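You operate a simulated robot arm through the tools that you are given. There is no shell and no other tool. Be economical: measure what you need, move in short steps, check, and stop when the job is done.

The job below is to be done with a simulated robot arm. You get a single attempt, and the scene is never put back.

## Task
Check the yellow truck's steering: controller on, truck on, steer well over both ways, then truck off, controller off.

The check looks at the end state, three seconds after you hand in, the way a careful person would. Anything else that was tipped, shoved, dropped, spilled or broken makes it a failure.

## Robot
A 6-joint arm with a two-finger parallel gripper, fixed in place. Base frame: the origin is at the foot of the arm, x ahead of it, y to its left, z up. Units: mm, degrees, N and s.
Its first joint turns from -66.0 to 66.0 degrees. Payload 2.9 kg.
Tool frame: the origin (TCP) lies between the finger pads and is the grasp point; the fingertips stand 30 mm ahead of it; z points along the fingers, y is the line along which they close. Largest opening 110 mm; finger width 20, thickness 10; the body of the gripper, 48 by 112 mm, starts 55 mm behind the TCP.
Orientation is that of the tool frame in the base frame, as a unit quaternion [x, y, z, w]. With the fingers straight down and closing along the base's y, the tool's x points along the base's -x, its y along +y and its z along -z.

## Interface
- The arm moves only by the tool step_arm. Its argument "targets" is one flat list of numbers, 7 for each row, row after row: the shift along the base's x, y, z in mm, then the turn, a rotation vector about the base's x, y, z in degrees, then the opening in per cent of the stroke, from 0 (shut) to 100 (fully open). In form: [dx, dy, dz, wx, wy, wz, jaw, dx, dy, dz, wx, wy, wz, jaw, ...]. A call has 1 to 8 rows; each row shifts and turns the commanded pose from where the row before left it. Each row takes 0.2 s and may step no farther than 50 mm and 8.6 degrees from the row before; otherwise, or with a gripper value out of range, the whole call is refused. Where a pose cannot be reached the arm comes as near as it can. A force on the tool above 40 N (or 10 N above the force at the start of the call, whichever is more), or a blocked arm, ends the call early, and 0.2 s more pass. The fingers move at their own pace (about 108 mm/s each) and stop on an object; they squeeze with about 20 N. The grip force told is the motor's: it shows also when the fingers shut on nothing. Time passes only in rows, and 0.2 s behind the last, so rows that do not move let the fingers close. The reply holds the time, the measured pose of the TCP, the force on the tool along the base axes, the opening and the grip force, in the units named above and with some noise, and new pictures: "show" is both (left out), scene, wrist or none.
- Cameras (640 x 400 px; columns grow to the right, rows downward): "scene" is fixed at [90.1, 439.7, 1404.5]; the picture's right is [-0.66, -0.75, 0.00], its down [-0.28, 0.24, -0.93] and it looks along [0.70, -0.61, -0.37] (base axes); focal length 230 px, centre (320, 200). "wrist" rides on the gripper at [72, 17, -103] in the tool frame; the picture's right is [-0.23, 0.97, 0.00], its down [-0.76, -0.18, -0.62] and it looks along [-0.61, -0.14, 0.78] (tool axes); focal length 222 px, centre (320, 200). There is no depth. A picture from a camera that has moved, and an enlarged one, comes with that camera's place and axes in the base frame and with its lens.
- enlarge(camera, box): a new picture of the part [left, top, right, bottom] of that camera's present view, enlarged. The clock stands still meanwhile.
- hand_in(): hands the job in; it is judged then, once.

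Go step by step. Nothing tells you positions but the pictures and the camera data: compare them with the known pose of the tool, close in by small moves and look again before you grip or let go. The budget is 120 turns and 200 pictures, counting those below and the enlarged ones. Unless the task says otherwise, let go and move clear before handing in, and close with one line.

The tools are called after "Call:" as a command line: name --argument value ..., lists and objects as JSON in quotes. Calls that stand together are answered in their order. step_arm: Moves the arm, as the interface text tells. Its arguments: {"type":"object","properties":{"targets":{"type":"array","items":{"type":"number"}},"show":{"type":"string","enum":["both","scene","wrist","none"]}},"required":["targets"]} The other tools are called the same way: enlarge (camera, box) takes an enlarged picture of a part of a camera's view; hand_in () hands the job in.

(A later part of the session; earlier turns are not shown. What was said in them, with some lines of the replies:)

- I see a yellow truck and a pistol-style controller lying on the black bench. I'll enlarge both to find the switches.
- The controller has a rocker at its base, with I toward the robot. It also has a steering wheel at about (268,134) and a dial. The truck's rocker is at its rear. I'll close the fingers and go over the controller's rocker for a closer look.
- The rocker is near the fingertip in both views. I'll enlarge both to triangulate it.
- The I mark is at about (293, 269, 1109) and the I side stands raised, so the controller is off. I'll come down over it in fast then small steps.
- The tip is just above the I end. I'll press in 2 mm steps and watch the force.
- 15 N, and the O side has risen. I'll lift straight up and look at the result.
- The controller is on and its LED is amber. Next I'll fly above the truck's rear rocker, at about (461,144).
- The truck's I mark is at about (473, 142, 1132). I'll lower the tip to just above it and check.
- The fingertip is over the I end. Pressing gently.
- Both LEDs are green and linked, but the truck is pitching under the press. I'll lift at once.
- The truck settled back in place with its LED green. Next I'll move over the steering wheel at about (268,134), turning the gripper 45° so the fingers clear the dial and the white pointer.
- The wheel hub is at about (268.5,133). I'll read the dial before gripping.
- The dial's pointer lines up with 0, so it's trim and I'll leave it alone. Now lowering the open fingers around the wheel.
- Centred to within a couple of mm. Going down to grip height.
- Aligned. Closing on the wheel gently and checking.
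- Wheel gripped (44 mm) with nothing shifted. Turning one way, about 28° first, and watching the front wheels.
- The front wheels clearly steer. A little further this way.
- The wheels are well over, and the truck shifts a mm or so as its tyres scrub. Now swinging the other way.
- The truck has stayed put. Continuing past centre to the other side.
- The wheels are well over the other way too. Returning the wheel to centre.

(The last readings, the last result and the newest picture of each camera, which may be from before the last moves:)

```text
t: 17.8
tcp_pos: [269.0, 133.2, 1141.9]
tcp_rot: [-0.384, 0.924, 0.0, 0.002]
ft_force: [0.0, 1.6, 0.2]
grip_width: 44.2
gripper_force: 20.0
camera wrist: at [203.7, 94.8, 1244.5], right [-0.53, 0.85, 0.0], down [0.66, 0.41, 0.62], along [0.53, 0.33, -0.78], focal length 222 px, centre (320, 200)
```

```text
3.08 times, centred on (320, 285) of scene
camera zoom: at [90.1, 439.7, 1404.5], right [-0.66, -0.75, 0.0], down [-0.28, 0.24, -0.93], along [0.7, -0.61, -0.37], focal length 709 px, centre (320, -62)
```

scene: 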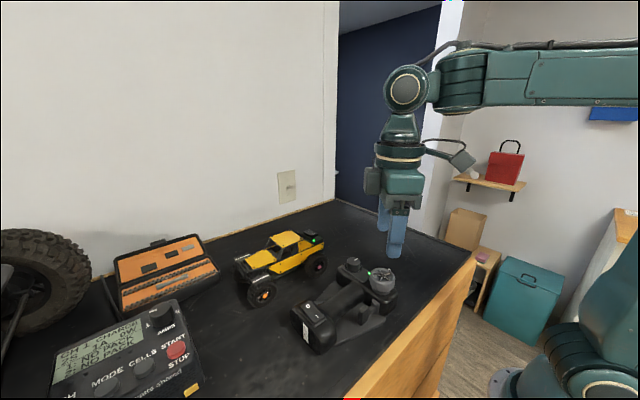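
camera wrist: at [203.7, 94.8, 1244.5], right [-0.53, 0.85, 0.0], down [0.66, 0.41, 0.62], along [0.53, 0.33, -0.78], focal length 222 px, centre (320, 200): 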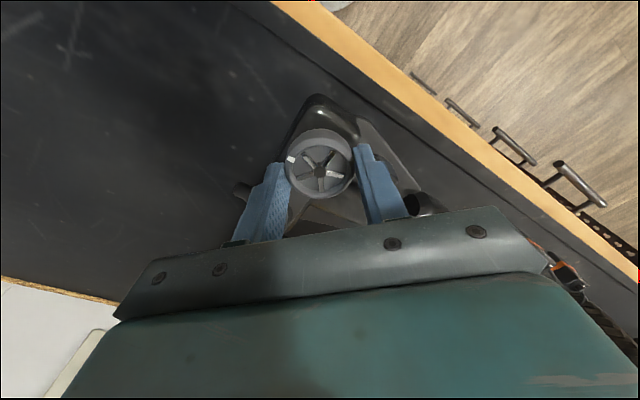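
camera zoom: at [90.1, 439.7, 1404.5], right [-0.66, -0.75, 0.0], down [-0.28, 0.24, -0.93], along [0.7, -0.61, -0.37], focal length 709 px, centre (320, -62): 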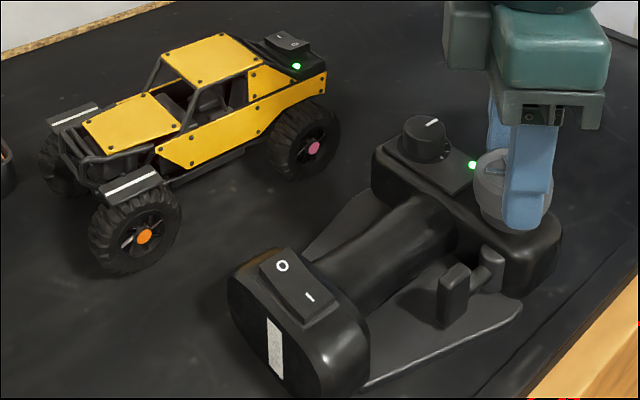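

Centred again. Opening, lifting clear, then back over the truck's rocker with jaws shut and the gripper squared.

Call:
step_arm --targets '[0, 0, 0, 0, 0, 0, 62, 0, 0, 0, 0, 0, 0, 62, 0, 0, 45, 0, 0, 0, 62, 0, 0, 40, 0, 0, 0, 62]' --show "none"

Call:
step_arm --targets '[30, 2, 0, 0, 0, -7.5, 30, 30, 2, 0, 0, 0, -7.5, 0, 30, 2, 0, 0, 0, -7.5, 0, 30, 2, 0, 0, 0, -7.5, 0, 30, 2, 0, 0, 0, -7.5, 0, 30, 3, 0, 0, 0, -7.5, 0]'

Call:
enlarge --camera "wrist" --box '[240, 80, 400, 200]'

Call:
enlarge --camera "scene" --box '[220, 200, 350, 310]'

```text
t: 18.8
tcp_pos: [268.3, 135.1, 1225.9]
tcp_rot: [-0.383, 0.924, 0.0, 0.001]
ft_force: [0.2, -0.9, -0.5]
grip_width: 68.1
gripper_force: 0.1
```

```text
t: 20.2
tcp_pos: [448.2, 146.5, 1225.8]
tcp_rot: [0.001, 1.0, -0.001, 0.001]
ft_force: [0.0, -0.2, 0.4]
grip_width: 0.0
gripper_force: 19.8
camera wrist: at [374.4, 163.4, 1329.5], right [0.23, 0.97, 0.0], down [0.76, -0.18, 0.62], along [0.61, -0.14, -0.78], focal length 222 px, centre (320, 200)
```

scene: 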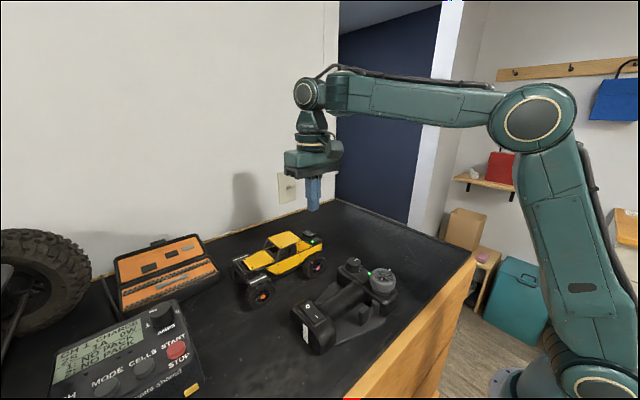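
wrist: 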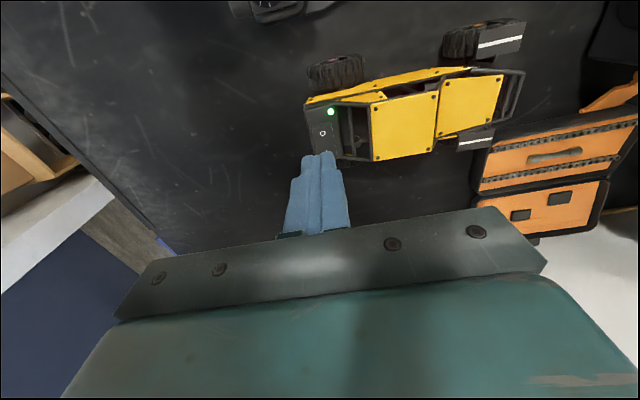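

```text
3.33 times, centred on (320, 140) of wrist
camera zoom: at [374.4, 163.4, 1329.5], right [0.23, 0.97, 0.0], down [0.76, -0.18, 0.62], along [0.61, -0.14, -0.78], focal length 740 px, centre (320, 400)
```

zoom: 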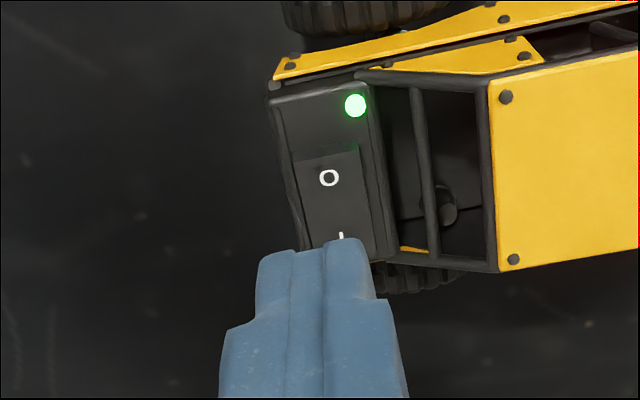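

```text
3.64 times, centred on (285, 255) of scene
camera zoom: at [90.1, 439.7, 1404.5], right [-0.66, -0.75, 0.0], down [-0.28, 0.24, -0.93], along [0.7, -0.61, -0.37], focal length 838 px, centre (447, 0)
```

zoom: 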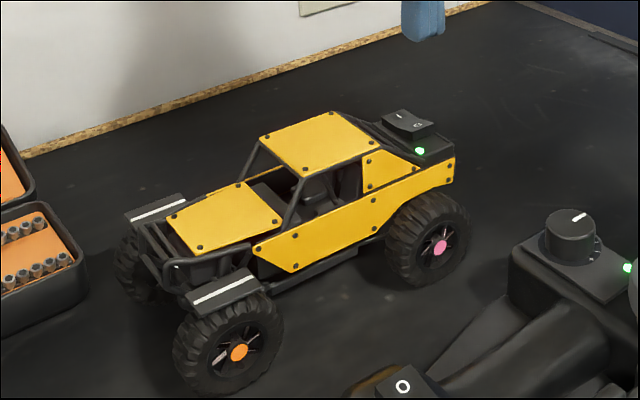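

The truck's O mark is at about (454,148,1132), the raised side. Lowering to just above it.

Call:
step_arm --targets '[3, 2.5, -28, 0, 0, 0, 0, 0, 0, -28, 0, 0, 0, 0]' --show "none"

Call:
enlarge --camera "wrist" --box '[240, 80, 400, 200]'

Call:
enlarge --camera "scene" --box '[270, 200, 350, 280]'

```text
t: 20.8
tcp_pos: [450.5, 149.2, 1169.2]
tcp_rot: [0.0, 1.0, 0.0, 0.001]
ft_force: [-0.3, 0.0, -0.2]
grip_width: 0.0
gripper_force: 20.3
```

```text
3.33 times, centred on (320, 140) of wrist
camera zoom: at [377.6, 165.8, 1273.2], right [0.23, 0.97, 0.0], down [0.76, -0.18, 0.62], along [0.61, -0.14, -0.78], focal length 740 px, centre (320, 400)
```

zoom: 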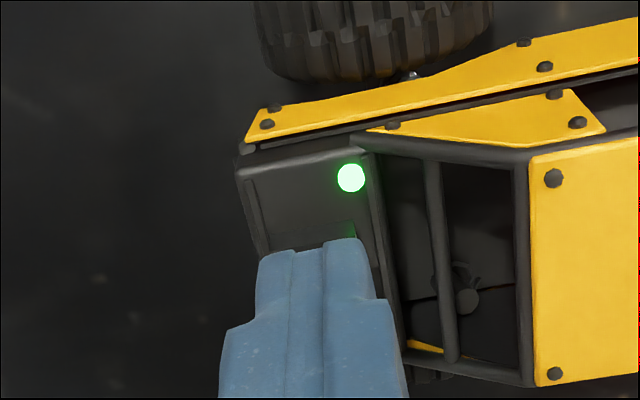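

```text
5.00 times, centred on (310, 240) of scene
camera zoom: at [90.1, 439.7, 1404.5], right [-0.66, -0.75, 0.0], down [-0.28, 0.24, -0.93], along [0.7, -0.61, -0.37], focal length 1152 px, centre (370, 0)
```

zoom: 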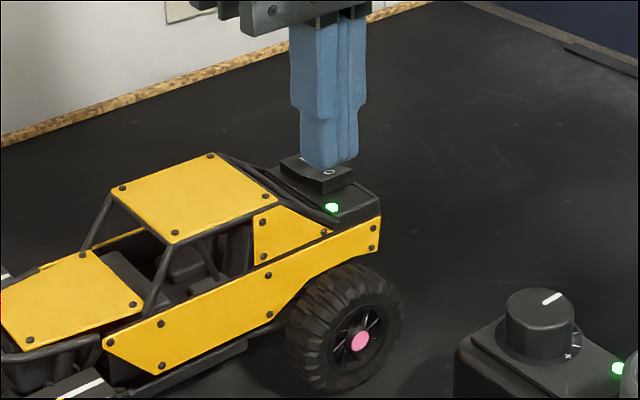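

Call:
step_arm --targets '[0, 0, -3, 0, 0, 0, 0, 0, 0, -2, 0, 0, 0, 0, 0, 0, -1.5, 0, 0, 0, 0]' --show "none"

Call:
enlarge --camera "scene" --box '[220, 200, 350, 310]'

```text
t: 21.6
tcp_pos: [452.2, 148.7, 1163.8]
tcp_rot: [0.0, 1.0, 0.0, 0.0]
ft_force: [-0.6, 0.3, 0.9]
grip_width: 0.0
gripper_force: 20.0
```

```text
3.64 times, centred on (285, 255) of scene
camera zoom: at [90.1, 439.7, 1404.5], right [-0.66, -0.75, 0.0], down [-0.28, 0.24, -0.93], along [0.7, -0.61, -0.37], focal length 838 px, centre (447, 0)
```

zoom: 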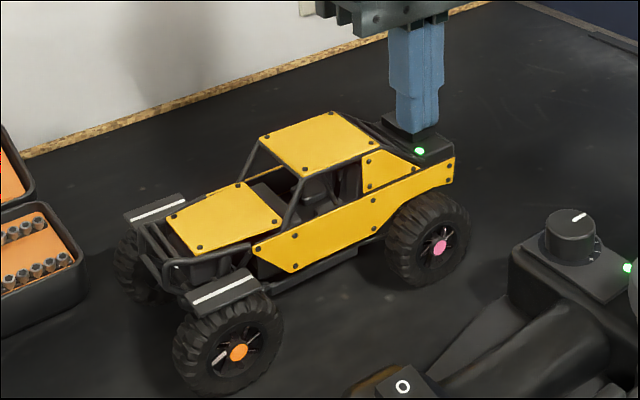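

Call:
step_arm --targets '[0, 0, -1.5, 0, 0, 0, 0, 0, 0, -1, 0, 0, 0, 0]' --show "none"

Call:
enlarge --camera "scene" --box '[220, 200, 350, 310]'

```text
t: 22.2
tcp_pos: [452.2, 150.1, 1161.3]
tcp_rot: [0.001, 1.0, -0.001, 0.002]
ft_force: [-1.0, -2.2, 8.1]
grip_width: 0.0
gripper_force: 19.9
```

```text
3.64 times, centred on (285, 255) of scene
camera zoom: at [89.9, 439.6, 1404.6], right [-0.66, -0.75, 0.0], down [-0.28, 0.24, -0.93], along [0.7, -0.61, -0.37], focal length 838 px, centre (447, 0)
```

zoom: 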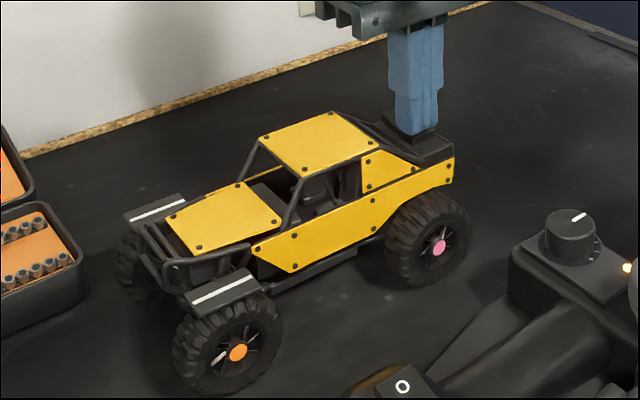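

The truck's LED is out and the controller is back to amber, with no pitching. Lifting and heading to the controller's O side at about (316,269).

Call:
step_arm --targets '[0, 0, 5, 0, 0, 0, 0, 0, 0, 30, 0, 0, 0, 0, 0, 0, 30, 0, 0, 0, 0, -33, 30, 0, 0, 0, 0, 0, -34, 30, 0, 0, 0, 0, 0, -34, 30, 0, 0, 0, 0, 0, -33, 29, 0, 0, 0, 0, 0]'

Call:
enlarge --camera "wrist" --box '[240, 60, 400, 180]'

Call:
enlarge --camera "scene" --box '[220, 220, 420, 350]'

```text
t: 23.8
tcp_pos: [317.5, 267.5, 1226.3]
tcp_rot: [0.001, 1.0, -0.001, 0.0]
ft_force: [0.2, -0.4, -0.4]
grip_width: 0.2
gripper_force: 19.5
camera wrist: at [243.1, 285.2, 1329.2], right [0.23, 0.97, 0.0], down [0.76, -0.18, 0.62], along [0.61, -0.14, -0.78], focal length 222 px, centre (320, 200)
```

scene: 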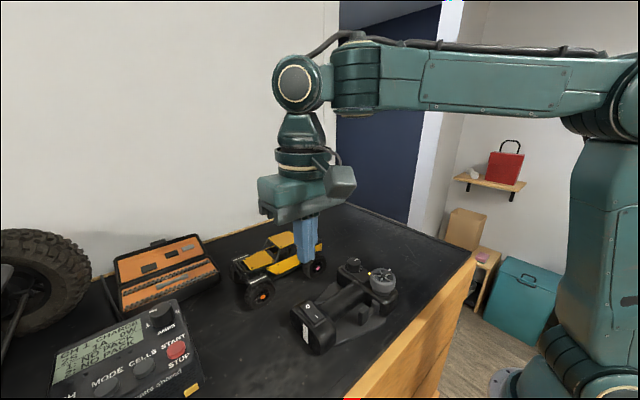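
wrist: 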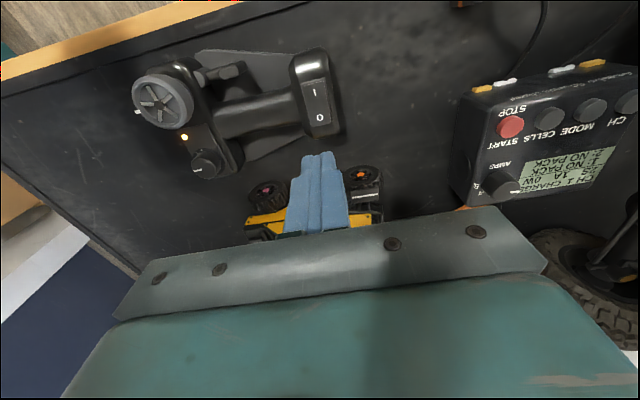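

```text
3.33 times, centred on (320, 120) of wrist
camera zoom: at [243.1, 285.2, 1329.2], right [0.23, 0.97, 0.0], down [0.76, -0.18, 0.62], along [0.61, -0.14, -0.78], focal length 740 px, centre (320, 467)
```

zoom: 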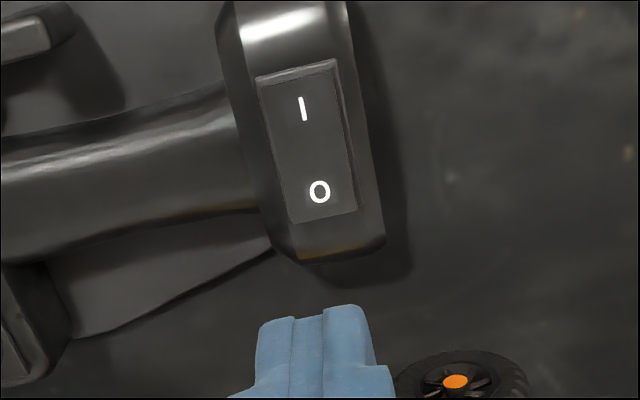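

```text
3.08 times, centred on (320, 285) of scene
camera zoom: at [90.1, 439.7, 1404.5], right [-0.66, -0.75, 0.0], down [-0.28, 0.24, -0.93], along [0.7, -0.61, -0.37], focal length 709 px, centre (320, -62)
```

zoom: 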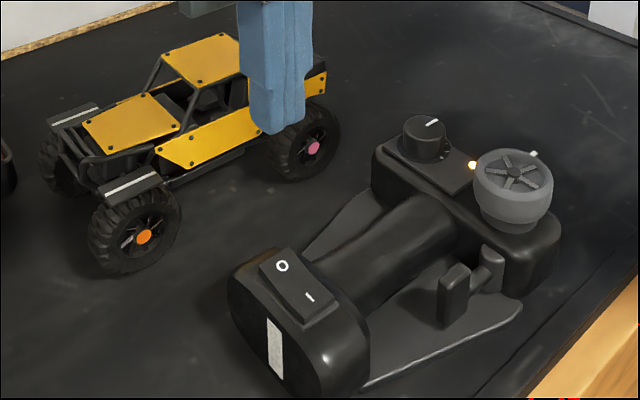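

O is at about (314,269). I'm lined up just outboard of it, so I'll go down to just above.

Call:
step_arm --targets '[0, 1, -40, 0, 0, 0, 0, 0, 0, -40, 0, 0, 0, 0]' --show "none"

Call:
enlarge --camera "scene" --box '[270, 260, 390, 350]'

```text
t: 24.4
tcp_pos: [316.7, 268.9, 1145.9]
tcp_rot: [0.001, 1.0, -0.001, 0.0]
ft_force: [0.3, -0.5, -0.4]
grip_width: 0.0
gripper_force: 20.3
```

```text
4.44 times, centred on (330, 305) of scene
camera zoom: at [90.1, 439.7, 1404.5], right [-0.66, -0.75, 0.0], down [-0.28, 0.24, -0.93], along [0.7, -0.61, -0.37], focal length 1024 px, centre (276, -267)
```

zoom: 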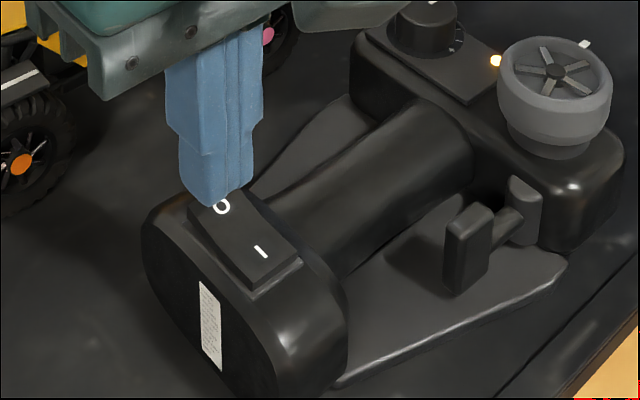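

Call:
step_arm --targets '[0, 0, -3, 0, 0, 0, 0, 0, 0, -2, 0, 0, 0, 0, 0, 0, -2, 0, 0, 0, 0, 0, 0, -2, 0, 0, 0, 0]' --show "none"

Call:
enlarge --camera "scene" --box '[270, 260, 390, 350]'

```text
t: 25.4
tcp_pos: [317.6, 269.7, 1136.8]
tcp_rot: [0.001, 1.0, 0.0, 0.001]
ft_force: [1.1, -0.6, 1.1]
grip_width: 0.0
gripper_force: 19.8
```

```text
4.44 times, centred on (330, 305) of scene
camera zoom: at [90.1, 439.7, 1404.5], right [-0.66, -0.75, 0.0], down [-0.28, 0.24, -0.93], along [0.7, -0.61, -0.37], focal length 1024 px, centre (276, -267)
```

zoom: 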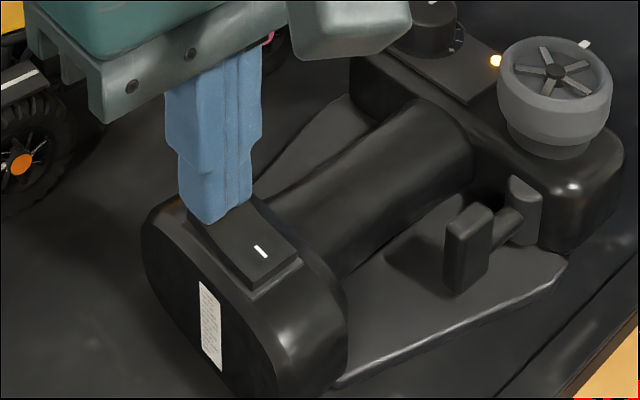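

Call:
step_arm --targets '[0, 0, -1.5, 0, 0, 0, 0, 0, 0, -1.5, 0, 0, 0, 0]' --show "none"

Call:
enlarge --camera "scene" --box '[270, 260, 390, 350]'

```text
t: 26.0
tcp_pos: [317.0, 270.2, 1135.2]
tcp_rot: [0.001, 1.0, 0.0, 0.002]
ft_force: [1.0, -1.8, 11.7]
grip_width: 0.3
gripper_force: 19.9
```

```text
4.44 times, centred on (330, 305) of scene
camera zoom: at [90.0, 439.5, 1404.6], right [-0.66, -0.75, 0.0], down [-0.28, 0.24, -0.93], along [0.7, -0.61, -0.37], focal length 1024 px, centre (276, -267)
```

zoom: 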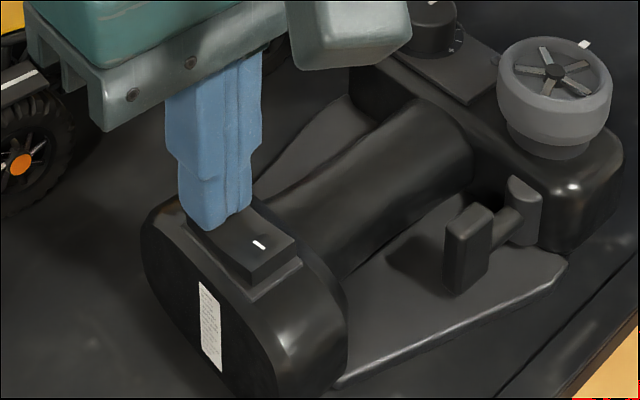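

The controller's LED is out and its rocker flipped to O. Lifting clear for a final check.

Call:
step_arm --targets '[0, 0, 5, 0, 0, 0, 0, 0, 0, 40, 0, 0, 0, 0, 0, 0, 45, 0, 0, 0, 0, 0, 0, 45, 0, 0, 0, 0, 0, -40, 40, 0, 0, 0, 0, 0, -40, 40, 0, 0, 0, 0]'

Call:
enlarge --camera "scene" --box '[220, 210, 420, 350]'

```text
refused: row 5 steps farther than a row can; nothing moved
```

```text
2.86 times, centred on (320, 280) of scene
camera zoom: at [90.0, 439.5, 1404.6], right [-0.66, -0.75, 0.0], down [-0.28, 0.24, -0.93], along [0.7, -0.61, -0.37], focal length 658 px, centre (320, -29)
```

zoom: 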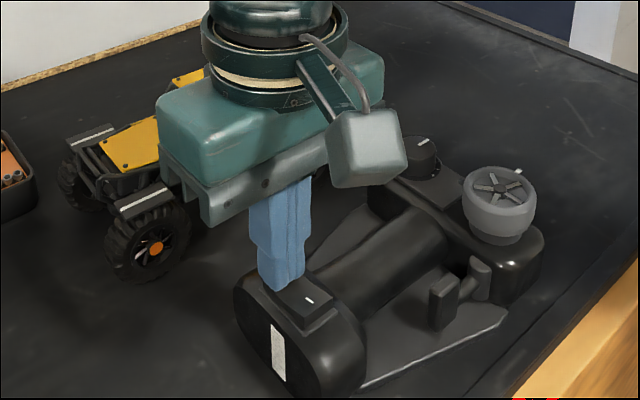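

That move was refused because one row was too long, so the fingers are still on the rocker. Repeating the lift with smaller steps.

Call:
step_arm --targets '[0, 0, 5, 0, 0, 0, 0, 0, 0, 40, 0, 0, 0, 0, 0, 0, 45, 0, 0, 0, 0, 0, 0, 45, 0, 0, 0, 0, 0, -30, 30, 0, 0, 0, 0, 0, -30, 30, 0, 0, 0, 0]'

Call:
enlarge --camera "scene" --box '[220, 210, 420, 350]'

```text
t: 27.4
tcp_pos: [315.7, 210.0, 1330.4]
tcp_rot: [-0.001, 1.0, -0.001, 0.0]
ft_force: [-0.6, 0.1, -0.3]
grip_width: 0.0
gripper_force: 20.4
camera wrist: at [242.6, 226.6, 1433.5], right [0.23, 0.97, 0.0], down [0.76, -0.18, 0.62], along [0.61, -0.14, -0.78], focal length 222 px, centre (320, 200)
```

scene: 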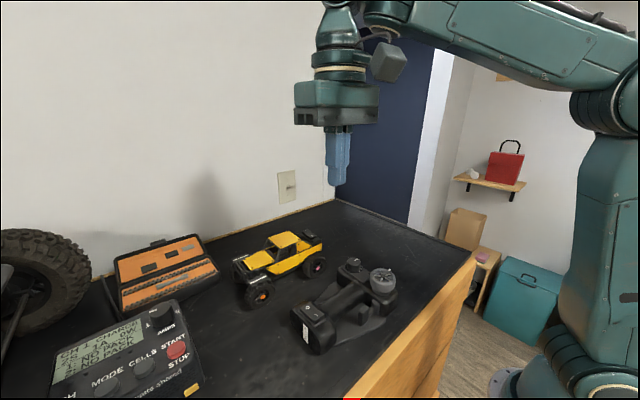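
wrist: 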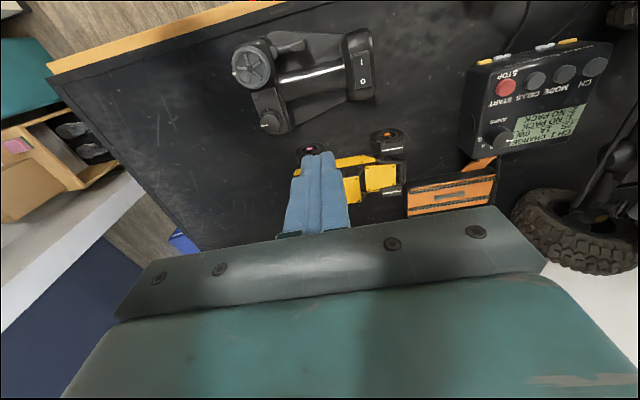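

```text
2.86 times, centred on (320, 280) of scene
camera zoom: at [90.1, 439.7, 1404.5], right [-0.66, -0.75, 0.0], down [-0.28, 0.24, -0.93], along [0.7, -0.61, -0.37], focal length 658 px, centre (320, -29)
```

zoom: 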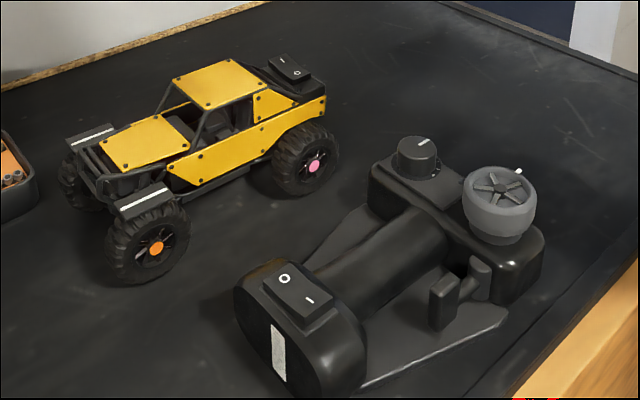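

Both LEDs are out, both rockers are at O, and everything else is standing as it was. Handing in.

Call:
hand_in

```text
The job is handed in.
```

The truck's steering works: the front wheels went well over both ways, then I centred the steering, turned the truck off and then the controller; the truck ended about 5 mm from where it started.
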